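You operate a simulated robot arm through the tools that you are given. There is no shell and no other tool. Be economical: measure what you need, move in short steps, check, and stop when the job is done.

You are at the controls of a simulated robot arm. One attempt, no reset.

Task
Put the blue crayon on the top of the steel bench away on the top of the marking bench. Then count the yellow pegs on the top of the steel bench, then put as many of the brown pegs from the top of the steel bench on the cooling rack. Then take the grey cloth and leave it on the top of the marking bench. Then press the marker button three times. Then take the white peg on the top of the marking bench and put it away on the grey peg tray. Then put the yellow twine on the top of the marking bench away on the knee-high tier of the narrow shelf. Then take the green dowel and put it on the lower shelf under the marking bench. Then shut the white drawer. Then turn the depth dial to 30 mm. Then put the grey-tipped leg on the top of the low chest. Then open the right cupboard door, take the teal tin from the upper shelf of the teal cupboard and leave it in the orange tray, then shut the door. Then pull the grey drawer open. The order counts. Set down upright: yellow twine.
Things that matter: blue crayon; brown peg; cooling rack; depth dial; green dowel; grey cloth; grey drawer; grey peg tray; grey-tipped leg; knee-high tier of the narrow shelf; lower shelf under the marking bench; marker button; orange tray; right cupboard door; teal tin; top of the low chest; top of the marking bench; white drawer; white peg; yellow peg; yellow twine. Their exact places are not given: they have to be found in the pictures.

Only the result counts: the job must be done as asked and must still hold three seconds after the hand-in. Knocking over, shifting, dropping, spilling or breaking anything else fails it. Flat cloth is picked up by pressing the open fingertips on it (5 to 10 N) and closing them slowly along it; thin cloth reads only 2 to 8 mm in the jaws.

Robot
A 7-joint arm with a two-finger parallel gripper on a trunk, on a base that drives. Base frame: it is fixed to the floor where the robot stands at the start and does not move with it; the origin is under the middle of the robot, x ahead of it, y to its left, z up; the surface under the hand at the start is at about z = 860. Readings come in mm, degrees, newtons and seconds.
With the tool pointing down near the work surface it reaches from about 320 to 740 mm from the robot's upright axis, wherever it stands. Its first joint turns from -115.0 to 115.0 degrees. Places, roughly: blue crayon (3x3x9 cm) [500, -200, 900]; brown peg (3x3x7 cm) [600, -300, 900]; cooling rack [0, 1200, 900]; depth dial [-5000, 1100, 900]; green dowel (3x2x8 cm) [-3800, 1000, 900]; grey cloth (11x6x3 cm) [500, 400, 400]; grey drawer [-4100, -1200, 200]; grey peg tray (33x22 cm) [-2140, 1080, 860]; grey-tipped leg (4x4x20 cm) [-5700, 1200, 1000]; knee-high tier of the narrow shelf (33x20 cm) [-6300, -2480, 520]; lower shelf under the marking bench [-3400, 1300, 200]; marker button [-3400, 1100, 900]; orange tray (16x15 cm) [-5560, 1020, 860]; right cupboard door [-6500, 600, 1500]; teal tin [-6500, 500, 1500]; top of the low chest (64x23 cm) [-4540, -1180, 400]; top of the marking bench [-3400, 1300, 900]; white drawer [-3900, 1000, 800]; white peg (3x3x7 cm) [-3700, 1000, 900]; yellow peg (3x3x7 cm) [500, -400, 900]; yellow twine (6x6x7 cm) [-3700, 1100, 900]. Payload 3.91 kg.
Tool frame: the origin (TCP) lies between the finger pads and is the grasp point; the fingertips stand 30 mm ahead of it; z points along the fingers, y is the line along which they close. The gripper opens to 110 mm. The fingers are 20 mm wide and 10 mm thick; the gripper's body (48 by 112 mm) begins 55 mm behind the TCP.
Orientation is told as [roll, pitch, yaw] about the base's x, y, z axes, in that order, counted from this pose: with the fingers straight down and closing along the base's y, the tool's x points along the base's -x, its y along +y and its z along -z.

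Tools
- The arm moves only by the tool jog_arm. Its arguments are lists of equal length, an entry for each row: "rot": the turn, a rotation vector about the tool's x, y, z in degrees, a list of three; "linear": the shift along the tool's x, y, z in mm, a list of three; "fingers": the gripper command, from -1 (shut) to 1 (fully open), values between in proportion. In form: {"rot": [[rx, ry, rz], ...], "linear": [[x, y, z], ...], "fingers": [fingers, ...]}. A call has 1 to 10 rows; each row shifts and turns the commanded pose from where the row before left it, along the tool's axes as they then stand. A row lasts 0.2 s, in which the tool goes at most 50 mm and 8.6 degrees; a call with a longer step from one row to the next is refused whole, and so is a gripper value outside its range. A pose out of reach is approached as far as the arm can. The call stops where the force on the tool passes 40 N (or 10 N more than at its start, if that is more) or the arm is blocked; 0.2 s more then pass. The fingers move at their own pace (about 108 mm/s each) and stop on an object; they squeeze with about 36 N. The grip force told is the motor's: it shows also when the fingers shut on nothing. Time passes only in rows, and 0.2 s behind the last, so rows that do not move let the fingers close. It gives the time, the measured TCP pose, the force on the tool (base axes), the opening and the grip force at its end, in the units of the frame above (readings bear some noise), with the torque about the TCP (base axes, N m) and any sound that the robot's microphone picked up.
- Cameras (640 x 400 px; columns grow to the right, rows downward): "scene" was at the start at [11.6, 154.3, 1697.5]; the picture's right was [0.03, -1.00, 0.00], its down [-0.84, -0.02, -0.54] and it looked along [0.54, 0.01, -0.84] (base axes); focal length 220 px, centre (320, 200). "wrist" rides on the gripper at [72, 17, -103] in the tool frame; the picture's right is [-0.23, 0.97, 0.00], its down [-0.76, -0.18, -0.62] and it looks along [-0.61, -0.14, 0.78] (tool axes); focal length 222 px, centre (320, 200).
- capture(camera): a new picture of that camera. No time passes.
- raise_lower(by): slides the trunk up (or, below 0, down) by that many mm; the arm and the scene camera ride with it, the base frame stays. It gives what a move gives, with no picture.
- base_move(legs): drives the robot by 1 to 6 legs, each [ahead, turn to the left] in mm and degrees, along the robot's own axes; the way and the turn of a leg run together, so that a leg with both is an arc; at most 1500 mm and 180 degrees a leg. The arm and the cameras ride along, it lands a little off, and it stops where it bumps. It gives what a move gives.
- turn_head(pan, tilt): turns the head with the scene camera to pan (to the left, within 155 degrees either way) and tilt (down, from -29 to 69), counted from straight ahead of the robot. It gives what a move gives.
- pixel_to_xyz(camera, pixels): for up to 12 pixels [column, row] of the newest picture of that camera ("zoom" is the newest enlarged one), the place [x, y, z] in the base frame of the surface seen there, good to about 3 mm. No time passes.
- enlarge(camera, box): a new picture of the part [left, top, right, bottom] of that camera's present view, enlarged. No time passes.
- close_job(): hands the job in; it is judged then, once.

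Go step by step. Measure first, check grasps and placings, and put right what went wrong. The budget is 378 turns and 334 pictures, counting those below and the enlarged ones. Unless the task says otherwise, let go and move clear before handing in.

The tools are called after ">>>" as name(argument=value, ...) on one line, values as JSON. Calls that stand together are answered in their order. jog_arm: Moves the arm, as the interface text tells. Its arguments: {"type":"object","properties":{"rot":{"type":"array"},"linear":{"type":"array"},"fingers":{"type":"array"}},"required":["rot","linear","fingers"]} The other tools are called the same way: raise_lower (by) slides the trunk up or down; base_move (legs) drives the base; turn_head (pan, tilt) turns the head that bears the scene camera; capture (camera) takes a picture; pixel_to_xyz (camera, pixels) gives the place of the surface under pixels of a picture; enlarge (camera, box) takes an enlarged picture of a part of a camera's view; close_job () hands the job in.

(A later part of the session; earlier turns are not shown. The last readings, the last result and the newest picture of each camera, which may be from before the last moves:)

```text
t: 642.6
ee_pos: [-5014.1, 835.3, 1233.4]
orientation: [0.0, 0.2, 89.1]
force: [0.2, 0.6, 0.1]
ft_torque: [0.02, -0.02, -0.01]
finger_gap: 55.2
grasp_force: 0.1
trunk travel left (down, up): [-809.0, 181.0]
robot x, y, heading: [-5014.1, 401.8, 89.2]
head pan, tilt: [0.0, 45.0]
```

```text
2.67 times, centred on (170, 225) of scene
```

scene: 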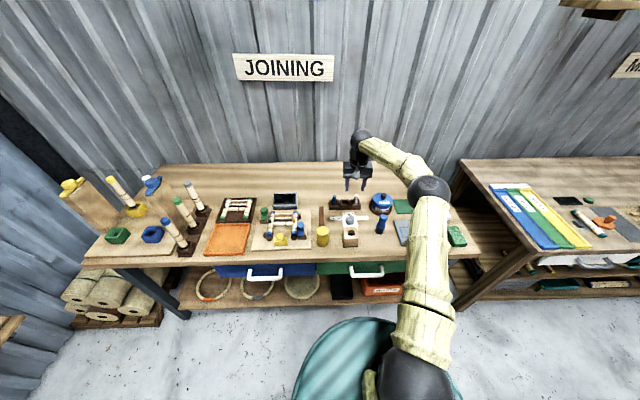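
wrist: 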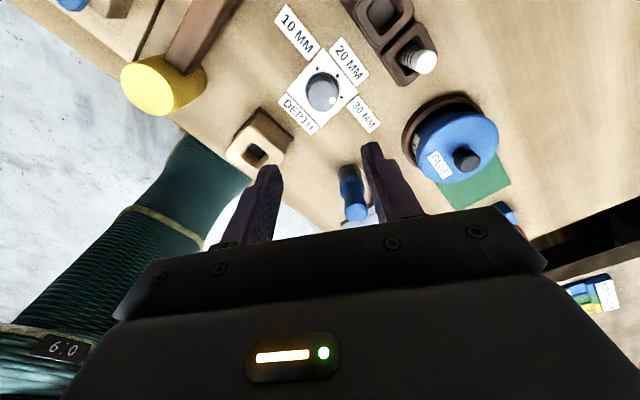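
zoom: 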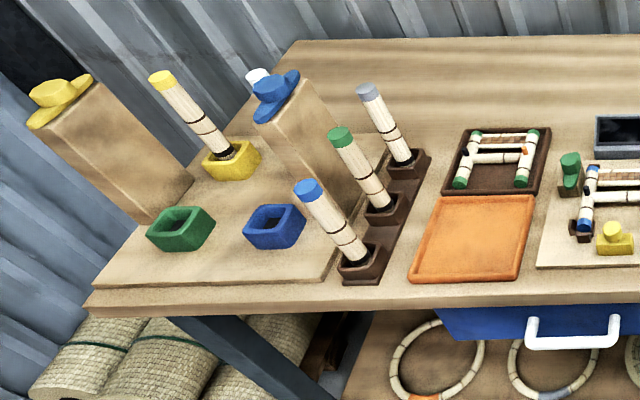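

Pointer seems near 30 MM; I check its angle at higher zoom.

>>> jog_arm(rot=[[0, 0, 0], [0, 0, 0], [0, 0, 0]], linear=[[0, -45, 0], [0, -45, 0], [0, -45, 0]], fingers=[0, 0, 0])

>>> enlarge(camera="scene", box=[342, 212, 358, 222])

```text
t: 643.4
ee_pos: [-4878.3, 836.0, 1233.0]
orientation: [0.1, 0.1, 89.2]
force: [0.1, -1.1, -0.2]
ft_torque: [0.0, 0.0, 0.01]
finger_gap: 54.9
grasp_force: 0.1
trunk travel left (down, up): [-809.0, 181.0]
robot x, y, heading: [-5016.3, 405.7, 89.2]
head pan, tilt: [0.0, 45.0]
```

```text
16.00 times, centred on (350, 217) of scene
```

zoom: 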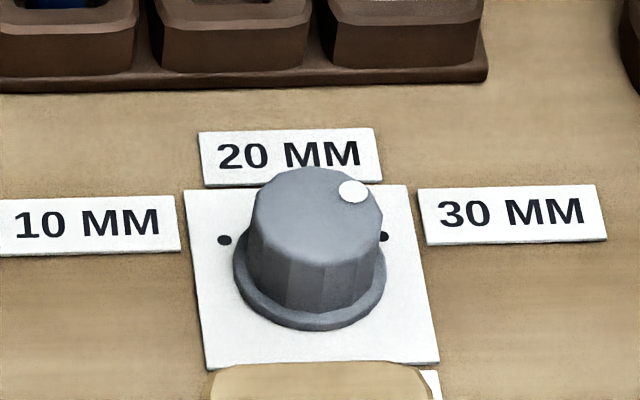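

Accounting for perspective the pointer is symmetric to its start (10→30 MM), so the dial is set. Now drive to the grey-tipped leg near x≈-5700.

>>> base_move(legs=[[0, 90.8], [560, 0], [0, -90]])

>>> capture(camera="scene")

```text
t: 658.3
ee_pos: [-5437.1, 839.4, 1232.9]
orientation: [0.0, 0.3, 88.0]
force: [-0.4, 1.0, 0.4]
ft_torque: [0.01, -0.02, -0.02]
finger_gap: 54.7
grasp_force: 0.1
trunk travel left (down, up): [-809.0, 181.0]
robot x, y, heading: [-5575.0, 410.0, 87.7]
head pan, tilt: [0.0, 45.0]
```

```text
183 pictures are left
```

scene: 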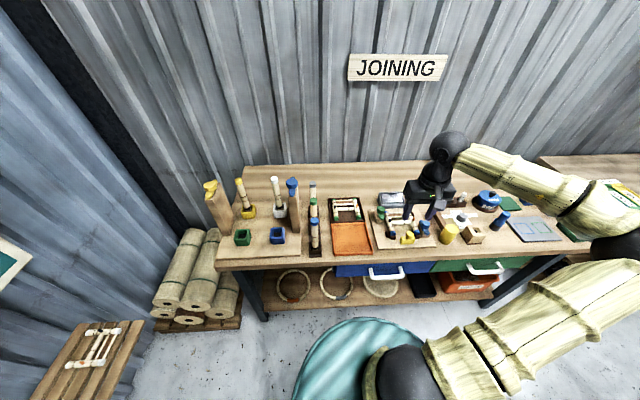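

>>> enlarge(camera="scene", box=[200, 165, 380, 265])

>>> pixel_to_xyz(camera="scene", pixels=[[313, 184], [313, 190], [313, 197], [314, 205], [315, 225], [314, 240], [243, 182], [293, 183], [277, 182], [350, 235], [277, 205]])

```text
3.56 times, centred on (290, 215) of scene
```

zoom: 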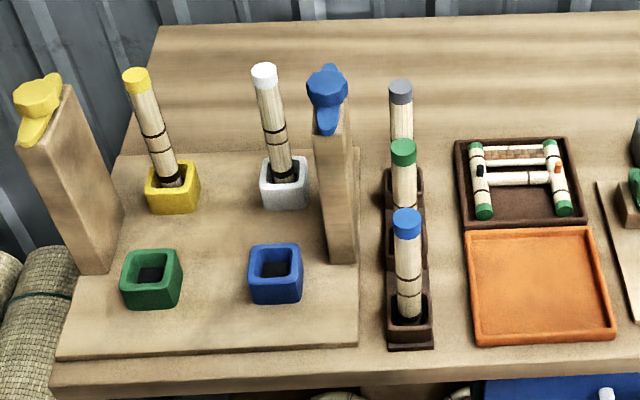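

```text
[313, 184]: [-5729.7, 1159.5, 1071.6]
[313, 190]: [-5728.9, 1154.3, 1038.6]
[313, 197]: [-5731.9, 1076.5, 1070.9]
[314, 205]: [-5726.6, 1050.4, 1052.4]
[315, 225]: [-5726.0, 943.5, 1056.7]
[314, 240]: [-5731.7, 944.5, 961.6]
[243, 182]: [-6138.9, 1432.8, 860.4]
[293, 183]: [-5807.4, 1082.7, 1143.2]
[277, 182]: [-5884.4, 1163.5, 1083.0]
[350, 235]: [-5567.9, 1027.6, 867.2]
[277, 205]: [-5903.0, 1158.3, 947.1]
```

>>> pixel_to_xyz(camera="zoom", pixels=[[340, 255], [352, 200], [352, 130], [345, 85], [330, 70], [355, 250], [400, 90], [392, 95], [410, 95], [400, 82], [420, 190], [385, 185]])

```text
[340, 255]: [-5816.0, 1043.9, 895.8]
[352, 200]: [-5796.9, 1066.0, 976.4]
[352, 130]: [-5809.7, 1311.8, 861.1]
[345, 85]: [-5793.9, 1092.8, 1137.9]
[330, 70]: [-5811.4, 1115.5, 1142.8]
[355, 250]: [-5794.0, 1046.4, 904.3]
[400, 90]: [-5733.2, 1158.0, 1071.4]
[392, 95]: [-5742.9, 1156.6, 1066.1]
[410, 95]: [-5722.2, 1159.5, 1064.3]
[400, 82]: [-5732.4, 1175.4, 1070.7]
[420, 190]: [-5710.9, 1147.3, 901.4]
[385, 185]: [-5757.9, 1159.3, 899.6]
```

Grey-tipped leg: centre ≈(-5731,1166), top z 1073. Move base a bit closer, then over it.

>>> base_move(legs=[[95, 0]])

>>> jog_arm(rot=[[0, 0, 0], [0, 0, 0], [0, 0, 0], [0, 0, 0], [0, 0, 0], [0, 0, 0], [0, 0, 0], [0, 0, 0], [0, 0, 0]], linear=[[-26, 32, 0], [-26, 32, 0], [-26, 32, 0], [-26, 32, 0], [-26, 32, 0], [-26, 32, 0], [-26, 32, 0], [-26, 32, 0], [-20, 30, 0]], fingers=[0.1, 0.1, 0.1, 0.1, 0.1, 0.1, 0.1, 0.1, 0.1])

>>> capture(camera="wrist")

>>> capture(camera="scene")

```text
t: 659.5
ee_pos: [-5432.5, 936.3, 1233.3]
orientation: [0.0, 0.3, 87.8]
force: [-0.5, 0.3, 0.4]
ft_torque: [-0.02, -0.02, 0.05]
finger_gap: 55.0
grasp_force: 0.1
trunk travel left (down, up): [-809.0, 181.0]
robot x, y, heading: [-5577.0, 505.2, 87.7]
head pan, tilt: [0.0, 45.0]
```

```text
t: 661.5
ee_pos: [-5710.7, 1174.3, 1230.2]
orientation: [-0.1, 0.2, 88.0]
force: [-0.3, 0.3, -0.2]
ft_torque: [0.0, -0.03, 0.01]
finger_gap: 60.3
grasp_force: 0.0
trunk travel left (down, up): [-809.0, 181.0]
robot x, y, heading: [-5580.8, 505.4, 87.7]
head pan, tilt: [0.0, 45.0]
```

```text
181 pictures are left
```

wrist: 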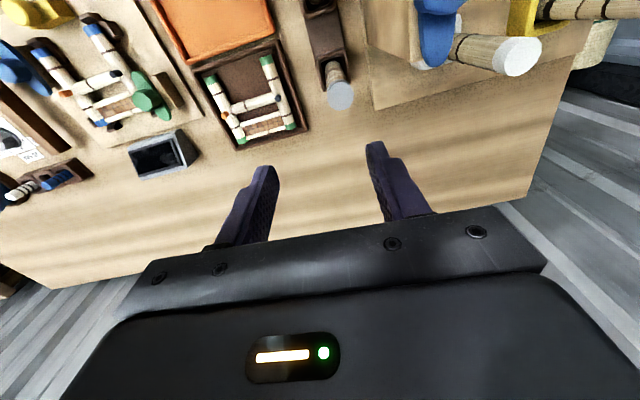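

```text
180 pictures are left
```

scene: 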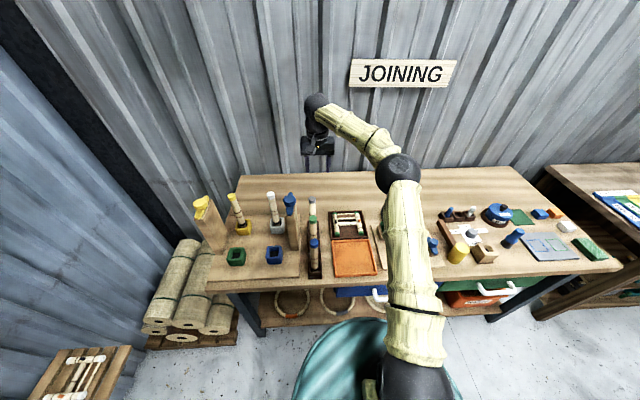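

>>> pixel_to_xyz(camera="wrist", pixels=[[341, 96], [330, 96], [351, 95], [341, 86], [341, 105], [430, 40], [515, 55], [440, 10]])

>>> enlarge(camera="wrist", box=[300, 60, 380, 110])

```text
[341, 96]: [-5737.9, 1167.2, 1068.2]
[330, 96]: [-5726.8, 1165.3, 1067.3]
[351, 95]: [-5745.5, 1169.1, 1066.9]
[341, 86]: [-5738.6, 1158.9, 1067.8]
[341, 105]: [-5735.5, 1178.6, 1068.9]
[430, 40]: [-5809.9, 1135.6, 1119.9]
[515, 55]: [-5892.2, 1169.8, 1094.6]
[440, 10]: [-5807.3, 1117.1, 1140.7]
```

```text
8.00 times, centred on (340, 85) of wrist
```

zoom: 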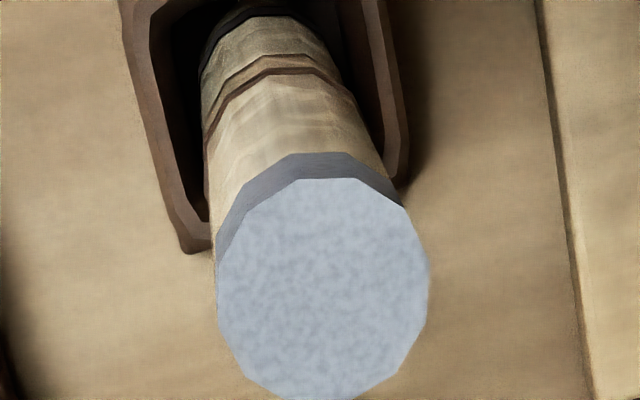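

Clamp tower is near on the left, so I rotate the gripper 90° (closing along y, camera to the right) and then centre over (-5737,1168).

>>> jog_arm(rot=[[0, 0, -8.2], [0, 0, -8.2], [0, 0, -8.2], [0, 0, -8.2], [0, 0, -8.2], [0, 0, -8.2], [0, 0, -8.2], [0, 0, -8.2], [0, 0, -8.2], [0, 0, -8.2]], linear=[[0, 0, 0], [0, 0, 0], [0, 0, 0], [0, 0, 0], [0, 0, 0], [0, 0, 0], [0, 0, 0], [0, 0, 0], [0, 0, 0], [0, 0, 0]], fingers=[0.1, 0.1, 0.1, 0.1, 0.1, 0.1, 0.1, 0.1, 0.1, 0.1])

>>> jog_arm(rot=[[0, 0, -8], [0, 0, 0]], linear=[[0, 0, 0], [-26, 7, 40]], fingers=[0.1, 0.1])

>>> capture(camera="wrist")

>>> capture(camera="scene")

```text
t: 663.7
ee_pos: [-5743.7, 1027.3, 1196.9]
orientation: [1.3, 0.5, 161.6]
force: [0.1, -0.5, -1.2]
ft_torque: [0.01, 0.0, -0.02]
finger_gap: 60.6
grasp_force: 0.1
out of reach, approached as far as the arm can: row 5, 6, 7, 8, 9, 10
trunk travel left (down, up): [-809.0, 181.0]
robot x, y, heading: [-5576.3, 500.1, 87.7]
head pan, tilt: [0.0, 45.0]
```

```text
t: 664.3
ee_pos: [-5779.7, 987.8, 1153.3]
orientation: [1.4, 0.5, 169.7]
force: [-0.3, 0.8, 0.2]
ft_torque: [-0.03, 0.0, 0.0]
finger_gap: 60.6
grasp_force: 0.0
out of reach, approached as far as the arm can: row 1
trunk travel left (down, up): [-809.0, 181.0]
robot x, y, heading: [-5575.2, 505.1, 87.7]
head pan, tilt: [0.0, 45.0]
```

```text
178 pictures are left
```

wrist: 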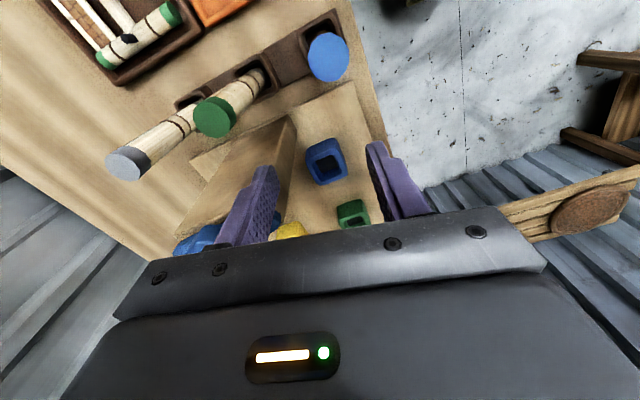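

```text
177 pictures are left
```

scene: 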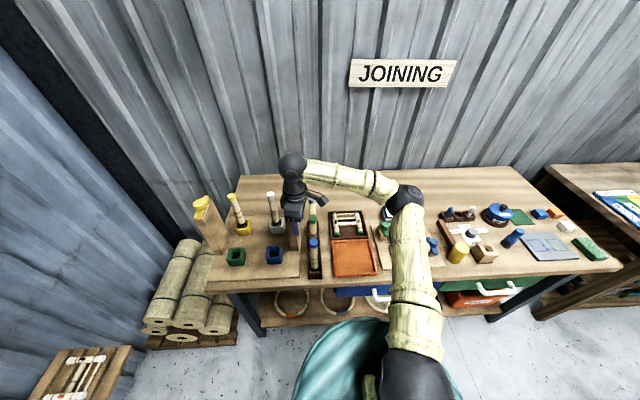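

The joint limit made the hand drift; raise straight up right away.

>>> jog_arm(rot=[[0, 0, 0], [0, 0, 0], [0, 0, 0]], linear=[[0, 0, -35], [0, 0, -35], [0, 0, -30]], fingers=[0.1, 0.1, 0.1])

>>> jog_arm(rot=[[0, 0, 8.5], [0, 0, 8.5], [0, 0, 8.5], [0, 0, 8.5], [0, 0, 8.5], [0, 0, 8.5], [0, 0, 8.5], [0, 0, 8.5], [0, 0, 8.5], [0, 0, 5]], linear=[[0, 0, 0], [0, 0, 0], [0, 0, 0], [0, 0, 0], [0, 0, 0], [0, 0, 0], [0, 0, 0], [0, 0, 0], [0, 0, 0], [0, 0, 0]], fingers=[0.1, 0.1, 0.1, 0.1, 0.1, 0.1, 0.1, 0.1, 0.1, 0.1])

>>> capture(camera="wrist")

>>> enlarge(camera="scene", box=[190, 170, 390, 295])

```text
t: 665.1
ee_pos: [-5779.0, 985.6, 1252.8]
orientation: [1.4, 0.3, 169.5]
force: [-0.4, 0.0, 0.3]
ft_torque: [0.02, -0.04, -0.01]
finger_gap: 60.6
grasp_force: 0.1
out of reach, approached as far as the arm can: row 3
trunk travel left (down, up): [-809.0, 181.0]
robot x, y, heading: [-5576.7, 504.0, 87.3]
head pan, tilt: [0.0, 45.0]
```

```text
t: 667.3
ee_pos: [-5780.3, 986.2, 1252.4]
orientation: [-0.1, 1.4, 88.0]
force: [0.1, 0.0, 0.5]
ft_torque: [-0.02, 0.02, 0.0]
finger_gap: 60.3
grasp_force: 0.1
trunk travel left (down, up): [-809.0, 181.0]
robot x, y, heading: [-5578.2, 507.2, 87.8]
head pan, tilt: [0.0, 45.0]
```

```text
176 pictures are left
```

wrist: 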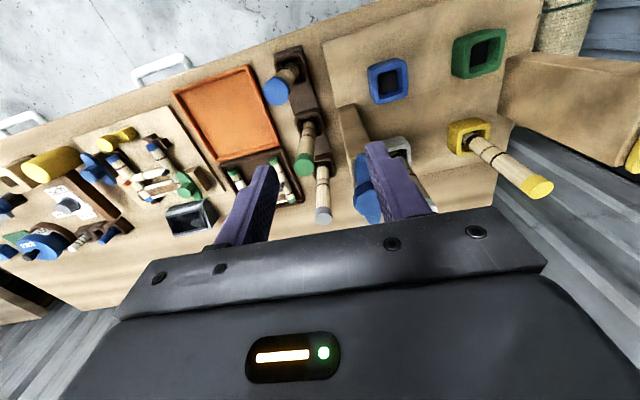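

```text
3.20 times, centred on (290, 232) of scene
```

zoom: 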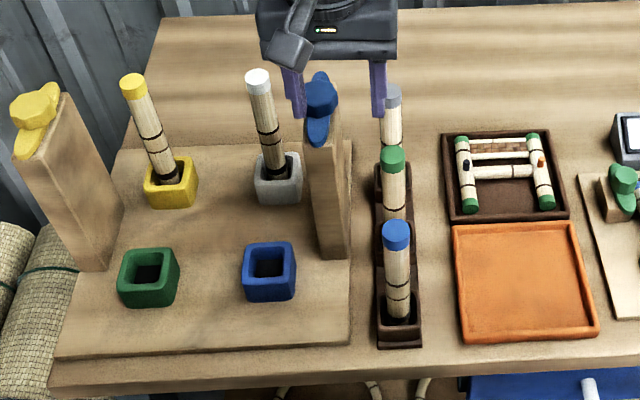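

Nothing was disturbed. I'll use only a small 8° yaw to keep clear of the clamp, and approach (-5737,1172) at safe height.

>>> jog_arm(rot=[[0, -1.3, 0], [0, 0, 8], [0, 0, 0], [0, 0, 0], [0, 0, 0], [0, 0, 0], [0, 0, 0]], linear=[[0, 0, 0], [0, 0, 0], [-38, -2, 0], [-38, -2, 0], [-38, -2, 0], [-38, -2, 0], [-38, -2, 0]], fingers=[0, 0, 0, 0, 0, 0, 0])

>>> capture(camera="wrist")

>>> pixel_to_xyz(camera="wrist", pixels=[[341, 96], [325, 95], [325, 85], [325, 105], [420, 40], [430, 60], [440, 70]])

```text
t: 668.9
ee_pos: [-5737.9, 1172.8, 1252.2]
orientation: [-0.2, 0.1, 80.3]
force: [-1.1, 0.3, 0.0]
ft_torque: [-0.02, 0.02, 0.0]
finger_gap: 55.0
grasp_force: 0.1
trunk travel left (down, up): [-809.0, 181.0]
robot x, y, heading: [-5573.9, 503.9, 87.6]
head pan, tilt: [0.0, 45.0]
```

```text
174 pictures are left
```

wrist: 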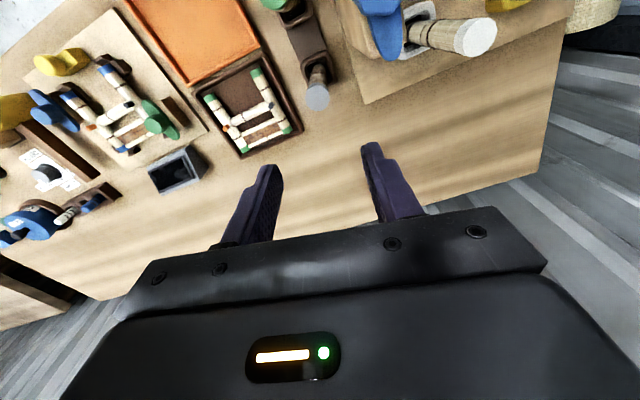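

```text
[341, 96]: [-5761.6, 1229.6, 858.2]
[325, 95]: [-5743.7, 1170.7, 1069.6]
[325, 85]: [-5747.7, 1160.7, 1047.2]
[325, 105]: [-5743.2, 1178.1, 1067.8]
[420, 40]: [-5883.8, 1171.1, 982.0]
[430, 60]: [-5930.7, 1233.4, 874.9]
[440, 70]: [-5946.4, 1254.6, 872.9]
```

>>> pixel_to_xyz(camera="wrist", pixels=[[318, 96], [308, 96], [329, 96], [318, 106], [388, 55], [398, 52], [375, 30], [402, 20]])

```text
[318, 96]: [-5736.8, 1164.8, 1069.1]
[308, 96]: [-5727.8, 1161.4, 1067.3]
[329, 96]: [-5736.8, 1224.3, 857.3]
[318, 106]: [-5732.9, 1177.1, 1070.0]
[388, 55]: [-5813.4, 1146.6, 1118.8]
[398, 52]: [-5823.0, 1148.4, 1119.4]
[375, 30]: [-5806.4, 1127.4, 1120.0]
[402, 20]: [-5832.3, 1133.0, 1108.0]
```

>>> jog_arm(rot=[[0, 0, 0], [0, 0, 0], [0, 0, 0], [0, 0, 0], [0, 0, 0], [0, 0, 0], [0, 0, 0], [0, 0, 0], [0, 0, 0]], linear=[[1.5, -3, 45], [0, 0, 45], [0, 0, 45], [0, 0, 45], [0, 0, 16], [0, 0, 0], [0, 0, 0], [0, 0, 0], [0, 0, 0]], fingers=[0, 0, 0, 0, 0, 0, -1, -1, -1])

>>> capture(camera="wrist")

```text
t: 670.9
ee_pos: [-5734.8, 1168.0, 1054.9]
orientation: [-0.1, 0.1, 80.1]
force: [0.3, 0.7, 0.5]
ft_torque: [0.0, 0.0, 0.0]
finger_gap: 29.7
grasp_force: 36.2
trunk travel left (down, up): [-809.0, 181.0]
robot x, y, heading: [-5576.4, 499.3, 87.9]
head pan, tilt: [0.0, 45.0]
```

```text
173 pictures are left
```

wrist: 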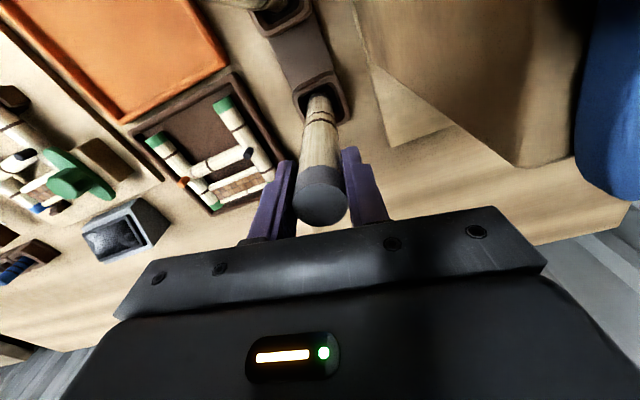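

Gripped (30 mm). Pull straight up with the trunk, then arm.

>>> raise_lower(by=175)

>>> jog_arm(rot=[[0, 0, 0], [0, 0, 0]], linear=[[0, 0, -40], [0, 0, -40]], fingers=[-1, -1])

>>> capture(camera="wrist")

>>> capture(camera="scene")

```text
t: 672.9
ee_pos: [-5734.9, 1168.1, 1230.8]
orientation: [-0.2, 0.1, 80.2]
force: [0.1, 0.1, -1.3]
ft_torque: [0.0, -0.01, 0.01]
finger_gap: 29.5
grasp_force: 36.0
trunk travel left (down, up): [-984.0, 6.0]
robot x, y, heading: [-5576.0, 502.6, 87.6]
head pan, tilt: [0.0, 45.0]
```

```text
t: 673.5
ee_pos: [-5733.8, 1166.1, 1310.3]
orientation: [-0.1, 0.0, 80.2]
force: [-0.1, -0.4, -0.4]
ft_torque: [-0.01, -0.02, 0.02]
finger_gap: 29.6
grasp_force: 35.9
trunk travel left (down, up): [-984.0, 6.0]
robot x, y, heading: [-5576.1, 505.0, 87.7]
head pan, tilt: [0.0, 45.0]
```

```text
172 pictures are left
```

wrist: 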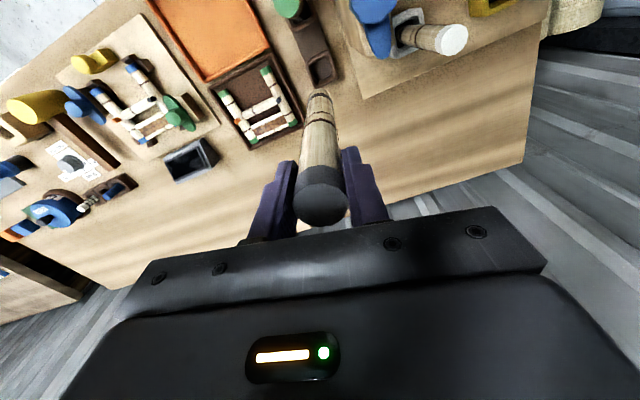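

```text
171 pictures are left
```

scene: 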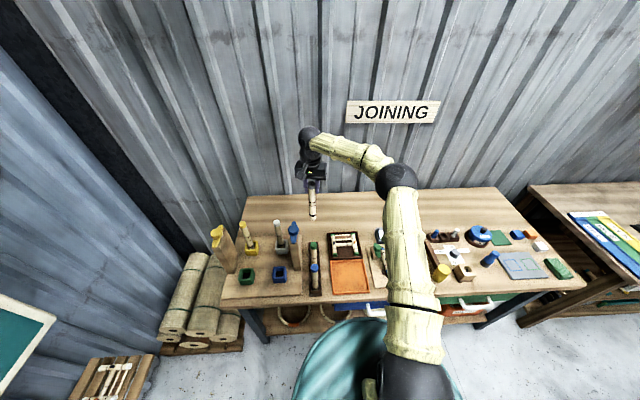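

Leg is out. Retract straight back, then drive to face the low chest.

>>> jog_arm(rot=[[0, 0, 0], [0, 0, 0], [0, 0, 0], [0, 0, 0], [0, 0, 0], [0, 0, 0]], linear=[[44.3, -7.8, 0], [44.3, -7.8, 0], [44.3, -7.8, 0], [44.3, -7.8, 0], [44.3, -7.8, 0], [44.3, -7.8, 0]], fingers=[-1, -1, -1, -1, -1, -1])

>>> base_move(legs=[[-120, 0], [0, -87.7], [1040, 0], [0, -90], [750, 0]])

>>> turn_head(pan=0, tilt=45)

>>> capture(camera="scene")

```text
t: 674.9
ee_pos: [-5735.5, 897.7, 1309.6]
orientation: [-0.2, 0.2, 80.1]
force: [0.4, -0.4, -0.3]
ft_torque: [0.03, -0.01, 0.0]
finger_gap: 29.8
grasp_force: 35.8
trunk travel left (down, up): [-984.0, 6.0]
robot x, y, heading: [-5577.6, 502.2, 87.6]
head pan, tilt: [0.0, 45.0]
```

```text
t: 697.5
ee_pos: [-4368.3, -775.0, 1309.8]
orientation: [-0.1, 0.1, -98.2]
force: [0.8, 0.6, -0.1]
ft_torque: [0.02, 0.01, 0.01]
finger_gap: 29.2
grasp_force: 35.8
trunk travel left (down, up): [-984.0, 6.0]
robot x, y, heading: [-4538.6, -388.3, -90.8]
head pan, tilt: [0.0, 45.0]
```

```text
t: 698.0
ee_pos: [-4369.2, -775.0, 1309.1]
orientation: [-0.1, 0.1, -98.3]
force: [-0.2, -0.3, 0.0]
ft_torque: [-0.01, 0.0, 0.0]
finger_gap: 29.3
grasp_force: 36.3
trunk travel left (down, up): [-984.0, 6.0]
robot x, y, heading: [-4542.6, -379.3, -90.8]
head pan, tilt: [0.0, 45.0]
```

```text
170 pictures are left
```

scene: 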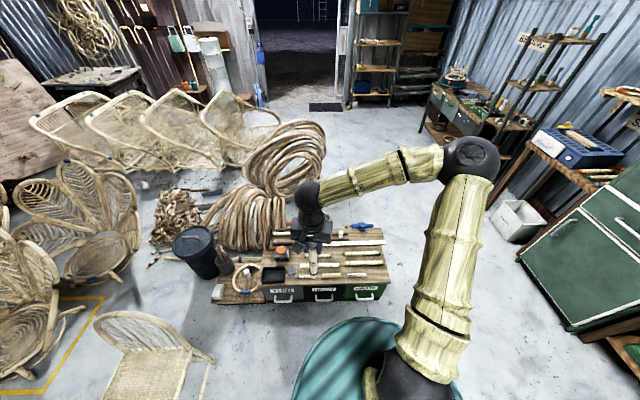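

>>> enlarge(camera="scene", box=[200, 200, 400, 325])

>>> pixel_to_xyz(camera="zoom", pixels=[[300, 255], [350, 265], [450, 262], [590, 255], [590, 200], [420, 180], [560, 220], [450, 235], [520, 180], [500, 140], [600, 140], [250, 250]])

```text
3.20 times, centred on (300, 262) of scene
```

zoom: 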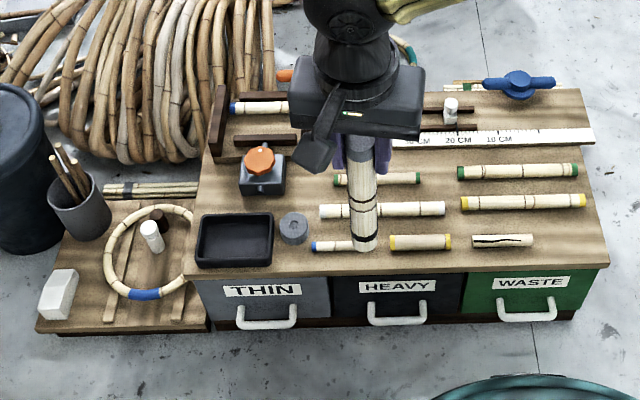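

```text
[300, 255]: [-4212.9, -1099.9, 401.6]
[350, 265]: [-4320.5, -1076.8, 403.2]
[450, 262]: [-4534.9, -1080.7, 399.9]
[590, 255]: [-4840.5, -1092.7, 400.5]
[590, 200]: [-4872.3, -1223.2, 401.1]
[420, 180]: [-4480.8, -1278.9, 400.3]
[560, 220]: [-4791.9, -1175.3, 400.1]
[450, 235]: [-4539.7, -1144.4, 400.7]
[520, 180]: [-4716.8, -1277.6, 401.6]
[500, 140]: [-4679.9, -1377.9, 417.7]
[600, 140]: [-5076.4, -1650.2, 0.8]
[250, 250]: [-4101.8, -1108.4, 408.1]
```

Free spot on the chest's right front at (-4800,-1140,400). Move ahead 200, swing the arm over at height.

>>> base_move(legs=[[200, 0]])

>>> jog_arm(rot=[[0, 0, 0], [0, 0, 0], [0, 0, 0], [0, 0, 0], [0, 0, 0], [0, 0, 0], [0, 0, 0], [0, 0, 0], [0, 0, 0], [0, 0, 0]], linear=[[-22.5, -40, 0], [-22.5, -40, 0], [-22.5, -40, 0], [-22.5, -40, 0], [-22.5, -40, 0], [-22.5, -40, 0], [-22.5, -40, 0], [-22.5, -40, 0], [-22.5, -40, 0], [-22.5, -40, 0]], fingers=[-1, -1, -1, -1, -1, -1, -1, -1, -1, -1])

>>> raise_lower(by=-400)

>>> raise_lower(by=-250)

>>> capture(camera="wrist")

>>> capture(camera="scene")

```text
t: 699.8
ee_pos: [-4371.7, -979.6, 1308.5]
orientation: [-0.1, 0.1, -98.3]
force: [0.4, -0.6, -1.2]
ft_torque: [0.02, 0.02, 0.01]
finger_gap: 29.5
grasp_force: 36.2
trunk travel left (down, up): [-984.0, 6.0]
robot x, y, heading: [-4538.3, -589.4, -90.5]
head pan, tilt: [0.0, 45.0]
```

```text
t: 702.0
ee_pos: [-4802.6, -1142.5, 1311.1]
orientation: [-0.1, 0.1, -98.2]
force: [0.2, 0.5, -0.5]
ft_torque: [-0.01, -0.01, 0.0]
finger_gap: 29.6
grasp_force: 35.7
trunk travel left (down, up): [-984.0, 6.0]
robot x, y, heading: [-4540.6, -589.9, -90.5]
head pan, tilt: [0.0, 45.0]
```

```text
t: 705.9
ee_pos: [-4800.0, -1142.2, 910.7]
orientation: [-0.1, 0.1, -98.3]
force: [-0.8, 0.1, -1.3]
ft_torque: [0.01, 0.02, 0.01]
finger_gap: 29.6
grasp_force: 36.2
trunk travel left (down, up): [-584.0, 406.0]
robot x, y, heading: [-4541.5, -585.8, -90.6]
head pan, tilt: [0.0, 45.0]
```

```text
t: 708.4
ee_pos: [-4801.2, -1141.4, 660.0]
orientation: [-0.1, 0.2, -98.3]
force: [-0.3, -0.3, -1.1]
ft_torque: [0.01, -0.01, 0.03]
finger_gap: 29.3
grasp_force: 36.1
trunk travel left (down, up): [-334.0, 656.0]
robot x, y, heading: [-4542.5, -587.8, -90.7]
head pan, tilt: [0.0, 45.0]
```

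```text
168 pictures are left
```

wrist: 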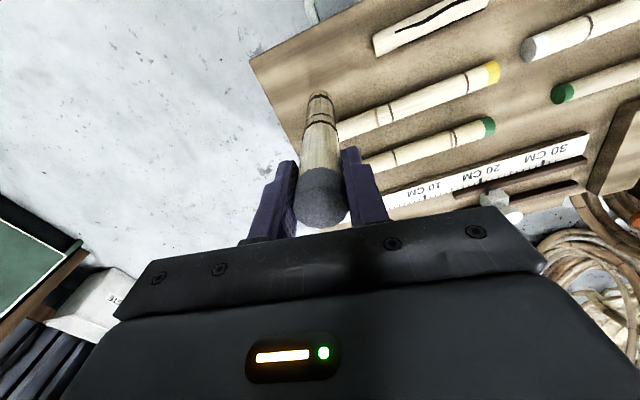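

```text
167 pictures are left
```

scene: 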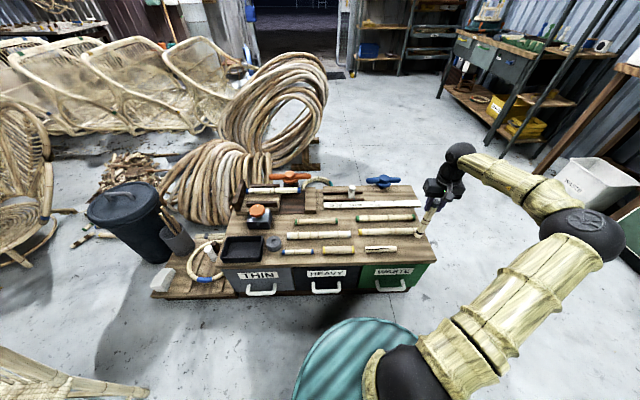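

>>> enlarge(camera="scene", box=[340, 170, 470, 295])

>>> pixel_to_xyz(camera="scene", pixels=[[424, 225], [430, 242], [432, 255], [422, 230], [428, 222], [420, 240], [405, 235], [415, 218]])

>>> pixel_to_xyz(camera="wrist", pixels=[[290, 130], [320, 100], [265, 70], [300, 150], [350, 40], [345, 125]])

```text
3.20 times, centred on (405, 232) of scene
```

zoom: 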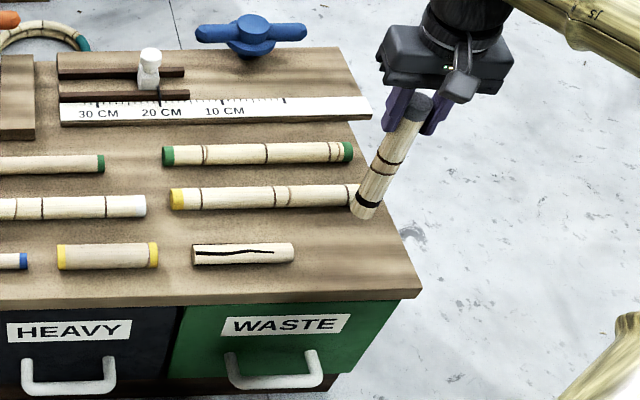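

```text
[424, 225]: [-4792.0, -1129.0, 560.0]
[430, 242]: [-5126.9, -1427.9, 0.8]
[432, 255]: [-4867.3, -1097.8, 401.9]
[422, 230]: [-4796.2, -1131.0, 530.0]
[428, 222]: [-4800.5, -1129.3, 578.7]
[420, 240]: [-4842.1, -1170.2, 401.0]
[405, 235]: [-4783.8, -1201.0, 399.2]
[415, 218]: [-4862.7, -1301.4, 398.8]
```

```text
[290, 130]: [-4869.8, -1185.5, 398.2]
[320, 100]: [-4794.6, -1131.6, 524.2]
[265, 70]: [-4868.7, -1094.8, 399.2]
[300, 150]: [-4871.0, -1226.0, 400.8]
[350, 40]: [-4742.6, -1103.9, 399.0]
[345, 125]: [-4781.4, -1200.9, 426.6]
```

Leg is over free top, 70 mm from the edge. Lower to contact.

>>> raise_lower(by=-62)

>>> jog_arm(rot=[[0, 0, 0], [0, 0, 0], [0, 0, 0], [0, 0, 0], [0, 0, 0]], linear=[[0, 0, 2], [0, 0, 2], [0, 0, 1.5], [0, 0, 1.5], [0, 0, 1]], fingers=[-1, -1, -1, -1, -1])

```text
t: 709.5
ee_pos: [-4800.2, -1141.5, 598.3]
orientation: [-0.1, 0.0, -98.3]
force: [-0.5, 0.7, -0.3]
ft_torque: [-0.02, -0.02, -0.03]
finger_gap: 29.5
grasp_force: 36.3
trunk travel left (down, up): [-272.0, 718.0]
robot x, y, heading: [-4539.8, -592.0, -90.9]
head pan, tilt: [0.0, 45.0]
```

```text
t: 710.7
ee_pos: [-4800.4, -1142.9, 590.2]
orientation: [-0.1, 0.1, -98.3]
force: [-0.9, 0.2, -0.5]
ft_torque: [0.03, -0.02, 0.0]
finger_gap: 29.7
grasp_force: 36.0
trunk travel left (down, up): [-272.0, 718.0]
robot x, y, heading: [-4545.4, -585.6, -91.1]
head pan, tilt: [0.0, 45.0]
```

>>> jog_arm(rot=[[0, 0, 0], [0, 0, 0], [0, 0, 0], [0, 0, 0], [0, 0, 0]], linear=[[0, 0, 1], [0, 0, 1], [0, 0, 1], [0, 0, 1], [0, 0, 1]], fingers=[-1, -1, -1, -1, -1])

>>> enlarge(camera="scene", box=[340, 170, 470, 295])

```text
t: 711.9
ee_pos: [-4798.8, -1142.3, 586.0]
orientation: [-0.1, 0.1, -98.2]
force: [0.1, 0.1, -1.9]
ft_torque: [-0.03, 0.01, -0.02]
finger_gap: 29.3
grasp_force: 36.1
trunk travel left (down, up): [-272.0, 718.0]
robot x, y, heading: [-4541.4, -588.2, -90.7]
head pan, tilt: [0.0, 45.0]
```

```text
3.20 times, centred on (405, 232) of scene
```

zoom: 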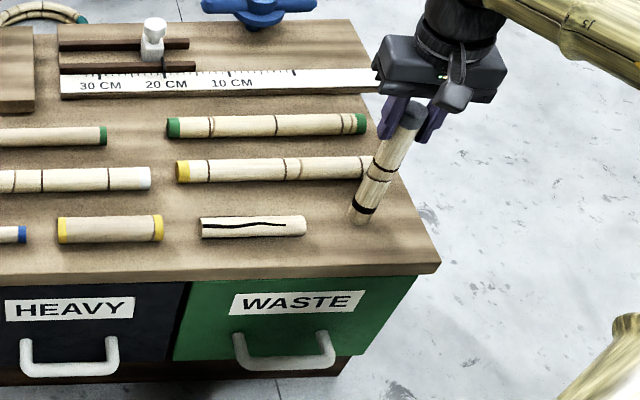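

>>> jog_arm(rot=[[0, 0, 0], [0, 0, 0], [0, 0, 0], [0, 0, 0], [0, 0, 0]], linear=[[0, 0, 1], [0, 0, 1], [0, 0, 1], [0, 0, 1], [0, 0, 1]], fingers=[-1, -1, -1, -1, -1])

```text
t: 713.1
ee_pos: [-4800.3, -1142.9, 583.9]
orientation: [-0.2, -0.4, -98.2]
force: [1.3, 0.1, 28.7]
ft_torque: [-0.01, -0.14, -0.04]
finger_gap: 29.8
grasp_force: 35.9
trunk travel left (down, up): [-272.0, 718.0]
robot x, y, heading: [-4539.3, -588.6, -90.6]
head pan, tilt: [0.0, 45.0]
```

>>> jog_arm(rot=[[0, 0, 0], [0, 0, 0], [0, 0, 0], [0, 0, 0], [0, 0, 0], [0, 0, 0], [0, 0, 0]], linear=[[0, 0, -2], [0, 0, -1], [0, 0, 0], [0, 0, 0], [0, 0, -15], [0, 0, -40], [0, 0, -45]], fingers=[-1, -1, -0.2, 0, 0, 0, 0])

>>> capture(camera="wrist")

>>> enlarge(camera="scene", box=[340, 170, 470, 295])

```text
t: 714.7
ee_pos: [-4799.5, -1140.3, 681.5]
orientation: [-0.2, 0.1, -98.3]
force: [-0.1, -0.9, 0.7]
ft_torque: [-0.02, -0.03, -0.01]
finger_gap: 55.1
grasp_force: 0.1
trunk travel left (down, up): [-272.0, 718.0]
robot x, y, heading: [-4539.3, -590.0, -90.8]
head pan, tilt: [0.0, 45.0]
```

```text
164 pictures are left
```

wrist: 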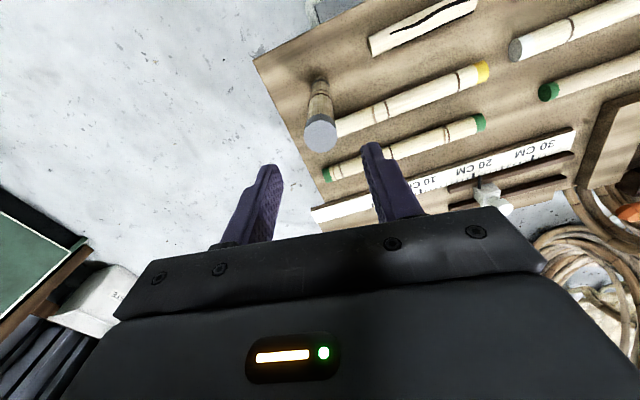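

```text
3.20 times, centred on (405, 232) of scene
```

zoom: 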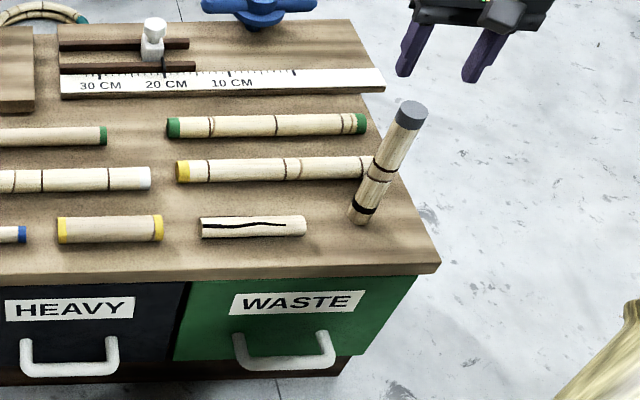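

Grey-tipped leg stands on the chest. Raise, tuck, and drive toward the teal cupboard on the west wall.

>>> raise_lower(by=400)

>>> jog_arm(rot=[[0, 0, -7.5], [0, 0, 0], [0, 0, 0], [0, 0, 0], [0, 0, 0], [0, 0, 0]], linear=[[0, 0, 0], [25, 40, 0], [25, 40, 0], [25, 40, 0], [25, 40, 0], [25, 40, 0]], fingers=[0, 0, 0, 0, 0, 0])

>>> raise_lower(by=300)

>>> base_move(legs=[[-100, 0], [0, -89.3], [720, 0], [0, -90], [950, 0], [0, 90]])

>>> turn_head(pan=0, tilt=5)

>>> capture(camera="scene")

```text
t: 718.5
ee_pos: [-4800.2, -1141.5, 1082.5]
orientation: [-0.2, 0.0, -98.3]
force: [-0.2, 0.2, 0.3]
ft_torque: [0.02, 0.01, 0.0]
finger_gap: 54.7
grasp_force: 0.1
trunk travel left (down, up): [-672.0, 318.0]
robot x, y, heading: [-4540.1, -588.8, -90.6]
head pan, tilt: [0.0, 45.0]
```

```text
t: 719.9
ee_pos: [-4596.7, -1018.1, 1082.9]
orientation: [-0.2, 0.1, -91.0]
force: [0.2, 0.3, -0.1]
ft_torque: [-0.02, 0.0, 0.0]
finger_gap: 55.1
grasp_force: 0.0
trunk travel left (down, up): [-672.0, 318.0]
robot x, y, heading: [-4542.8, -588.0, -90.8]
head pan, tilt: [0.0, 45.0]
```

```text
t: 722.9
ee_pos: [-4598.1, -1017.6, 1383.6]
orientation: [-0.1, 0.0, -90.8]
force: [-0.4, -0.9, -0.3]
ft_torque: [0.01, 0.01, 0.01]
finger_gap: 55.1
grasp_force: 0.1
trunk travel left (down, up): [-972.0, 18.0]
robot x, y, heading: [-4535.7, -585.7, -90.7]
head pan, tilt: [0.0, 45.0]
```

```text
t: 750.2
ee_pos: [-5630.4, 551.9, 1383.8]
orientation: [-0.2, 0.1, 175.9]
force: [-0.6, -0.3, -0.2]
ft_torque: [-0.03, 0.01, 0.0]
finger_gap: 54.9
grasp_force: 0.1
trunk travel left (down, up): [-972.0, 18.0]
robot x, y, heading: [-5203.5, 472.4, 176.0]
head pan, tilt: [0.0, 45.0]
```

```text
t: 751.3
ee_pos: [-5630.5, 551.7, 1382.2]
orientation: [-0.1, 0.1, 175.9]
force: [0.7, -0.6, 0.4]
ft_torque: [0.0, 0.01, 0.02]
finger_gap: 55.1
grasp_force: 0.0
trunk travel left (down, up): [-972.0, 18.0]
robot x, y, heading: [-5201.4, 473.1, 176.1]
head pan, tilt: [0.0, 5.0]
```

```text
162 pictures are left
```

scene: 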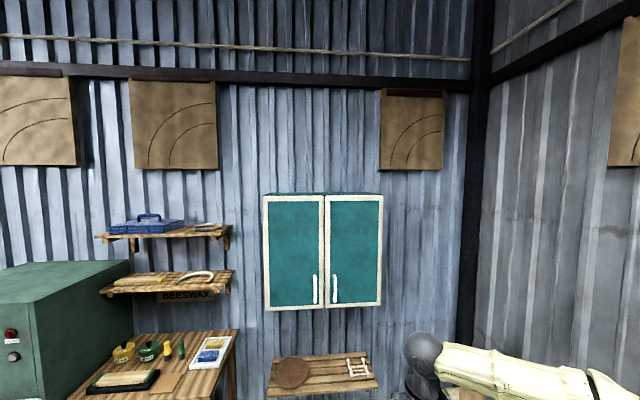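

>>> enlarge(camera="scene", box=[240, 180, 400, 320])

>>> pixel_to_xyz(camera="scene", pixels=[[268, 200], [323, 200], [380, 197], [380, 302], [325, 306], [268, 308], [333, 280], [333, 300], [316, 290], [350, 250], [290, 375], [360, 372]])

```text
2.86 times, centred on (320, 250) of scene
```

zoom: 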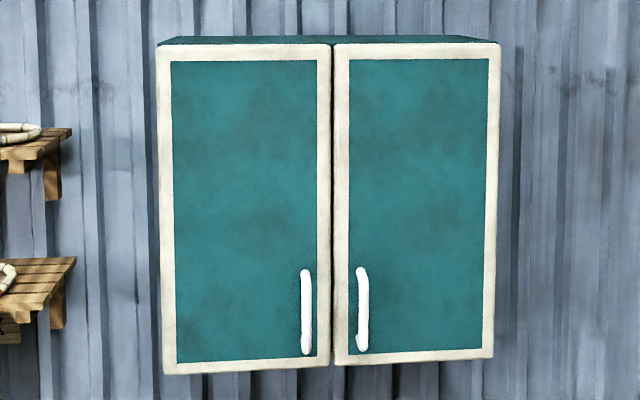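

```text
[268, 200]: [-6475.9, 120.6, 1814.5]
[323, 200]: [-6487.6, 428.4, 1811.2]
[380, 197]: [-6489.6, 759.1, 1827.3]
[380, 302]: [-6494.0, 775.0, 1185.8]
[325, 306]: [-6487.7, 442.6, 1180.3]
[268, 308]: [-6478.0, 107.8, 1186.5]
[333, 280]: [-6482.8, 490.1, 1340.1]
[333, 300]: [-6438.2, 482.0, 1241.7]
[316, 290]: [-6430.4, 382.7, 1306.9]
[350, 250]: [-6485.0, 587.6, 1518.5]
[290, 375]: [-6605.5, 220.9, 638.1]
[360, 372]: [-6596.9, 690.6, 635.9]
```

Right door spans y 440–775, hinge at y≈775, handle bar at (-6437,487), z 1235–1380. I pitch the tool to point forward horizontally.

>>> jog_arm(rot=[[0, -8.2, 0], [0, -8.2, 0], [0, -8.2, 0], [0, -8.2, 0], [0, -8.2, 0], [0, -8.2, 0], [0, -8.2, 0], [0, -8.2, 0], [0, -8.2, 0], [0, -8.2, 0]], linear=[[0, 0, 10], [0, 0, 10], [0, 0, 10], [0, 0, 10], [0, 0, 10], [0, 0, 10], [0, 0, 10], [0, 0, 10], [0, 0, 10], [0, 0, 10]], fingers=[0, 0, 0, 0, 0, 0, 0, 0, 0, 0])

>>> jog_arm(rot=[[0, -8, 0]], linear=[[0, 0, 0]], fingers=[0])

>>> capture(camera="wrist")

>>> capture(camera="scene")

```text
t: 753.5
ee_pos: [-5739.5, 571.0, 1322.8]
orientation: [-0.9, -82.0, 176.7]
force: [-0.3, 0.7, 0.2]
ft_torque: [0.0, 0.01, -0.02]
finger_gap: 55.0
grasp_force: 0.0
out of reach, approached as far as the arm can: row 5, 6, 7, 8
trunk travel left (down, up): [-972.0, 18.0]
robot x, y, heading: [-5206.6, 473.5, 176.1]
head pan, tilt: [0.0, 5.0]
```

```text
t: 753.9
ee_pos: [-5739.7, 570.5, 1324.1]
orientation: [-66.9, -89.9, -117.2]
force: [0.0, -0.5, -0.2]
ft_torque: [0.04, 0.03, 0.02]
finger_gap: 55.1
grasp_force: 0.0
trunk travel left (down, up): [-972.0, 18.0]
robot x, y, heading: [-5205.3, 469.8, 175.9]
head pan, tilt: [0.0, 5.0]
```

```text
160 pictures are left
```

wrist: 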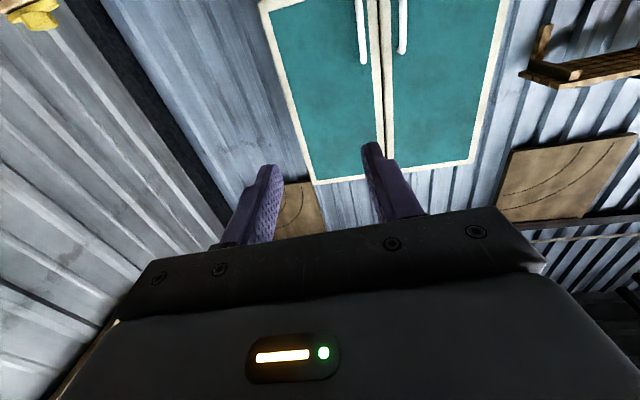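

```text
159 pictures are left
```

scene: 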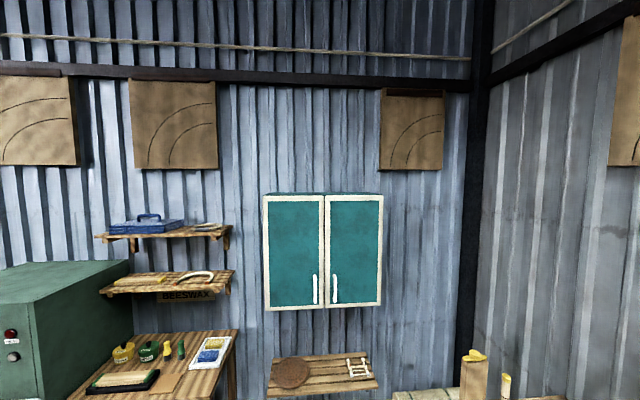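

>>> base_move(legs=[[0, 4], [590, 0]])

>>> capture(camera="wrist")

>>> capture(camera="scene")

```text
t: 758.3
ee_pos: [-6335.9, 533.4, 1323.8]
orientation: [-48.3, -89.7, -131.7]
force: [0.0, -0.6, 0.0]
ft_torque: [0.01, 0.02, 0.01]
finger_gap: 54.9
grasp_force: 0.1
trunk travel left (down, up): [-972.0, 18.0]
robot x, y, heading: [-5794.1, 470.0, -179.9]
head pan, tilt: [0.0, 5.0]
```

```text
158 pictures are left
```

wrist: 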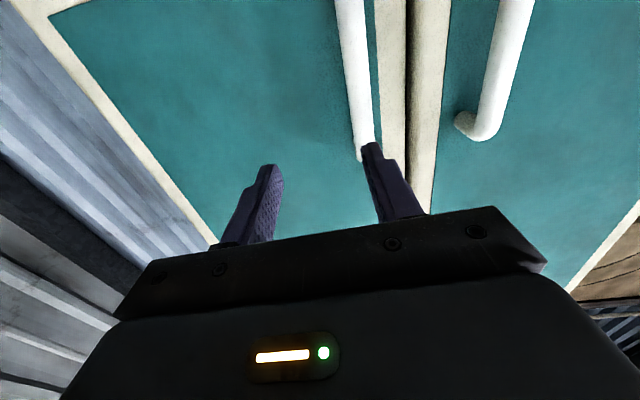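

```text
157 pictures are left
```

scene: 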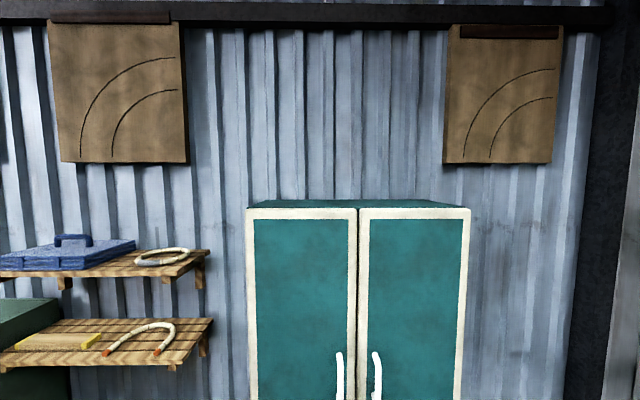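

>>> pixel_to_xyz(camera="wrist", pixels=[[355, 40], [360, 100], [363, 140], [345, 10], [300, 100], [365, 155], [425, 100], [395, 100]])

>>> pixel_to_xyz(camera="scene", pixels=[[377, 370], [376, 390], [375, 355], [462, 300], [467, 215], [360, 300]])

```text
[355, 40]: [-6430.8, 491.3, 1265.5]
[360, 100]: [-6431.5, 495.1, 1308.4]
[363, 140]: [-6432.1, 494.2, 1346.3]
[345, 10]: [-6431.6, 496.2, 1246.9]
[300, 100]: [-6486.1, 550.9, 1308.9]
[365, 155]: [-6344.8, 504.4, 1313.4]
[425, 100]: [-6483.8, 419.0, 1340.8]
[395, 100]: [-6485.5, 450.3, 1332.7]
```

```text
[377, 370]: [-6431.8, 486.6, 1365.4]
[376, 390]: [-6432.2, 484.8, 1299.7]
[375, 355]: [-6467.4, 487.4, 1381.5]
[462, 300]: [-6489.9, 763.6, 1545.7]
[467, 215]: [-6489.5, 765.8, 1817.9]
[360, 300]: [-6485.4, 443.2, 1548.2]
```

Handle bar centre ≈(-6438,491). Slide sideways, reach in and grip it.

>>> jog_arm(rot=[[0, 0, 0], [0, 0, 0], [0, 0, 0], [0, 0, 0]], linear=[[14, 42, 0], [0, 0, 35], [0, 0, 34], [0, 0, 30]], fingers=[0, 0, 0, 0])

>>> capture(camera="wrist")

```text
t: 759.3
ee_pos: [-6433.5, 490.0, 1310.3]
orientation: [-42.3, -89.8, -137.7]
force: [0.0, 0.2, 0.7]
ft_torque: [-0.01, 0.01, 0.02]
finger_gap: 55.2
grasp_force: 0.1
trunk travel left (down, up): [-972.0, 18.0]
robot x, y, heading: [-5795.9, 470.2, -180.2]
head pan, tilt: [0.0, 5.0]
```

```text
156 pictures are left
```

wrist: 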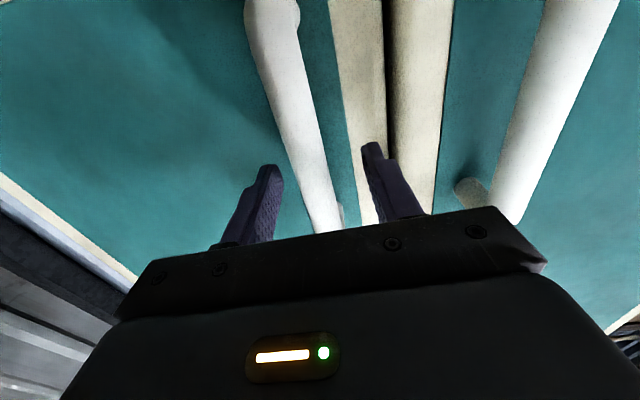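

Bar is between the fingers. Close.

>>> jog_arm(rot=[[0, 0, 0], [0, 0, 0], [0, 0, 0], [0, 0, 0]], linear=[[0, 0, 4], [0, 0, 0], [0, 0, 0], [0, 0, 0]], fingers=[-1, -1, -1, -1])

```text
t: 760.3
ee_pos: [-6436.6, 493.0, 1310.9]
orientation: [-15.7, -89.9, -164.4]
force: [9.5, 10.6, -5.9]
ft_torque: [0.01, -0.43, -0.25]
finger_gap: 19.8
grasp_force: 45.2
trunk travel left (down, up): [-972.0, 18.0]
robot x, y, heading: [-5795.8, 469.5, -180.0]
head pan, tilt: [0.0, 5.0]
```

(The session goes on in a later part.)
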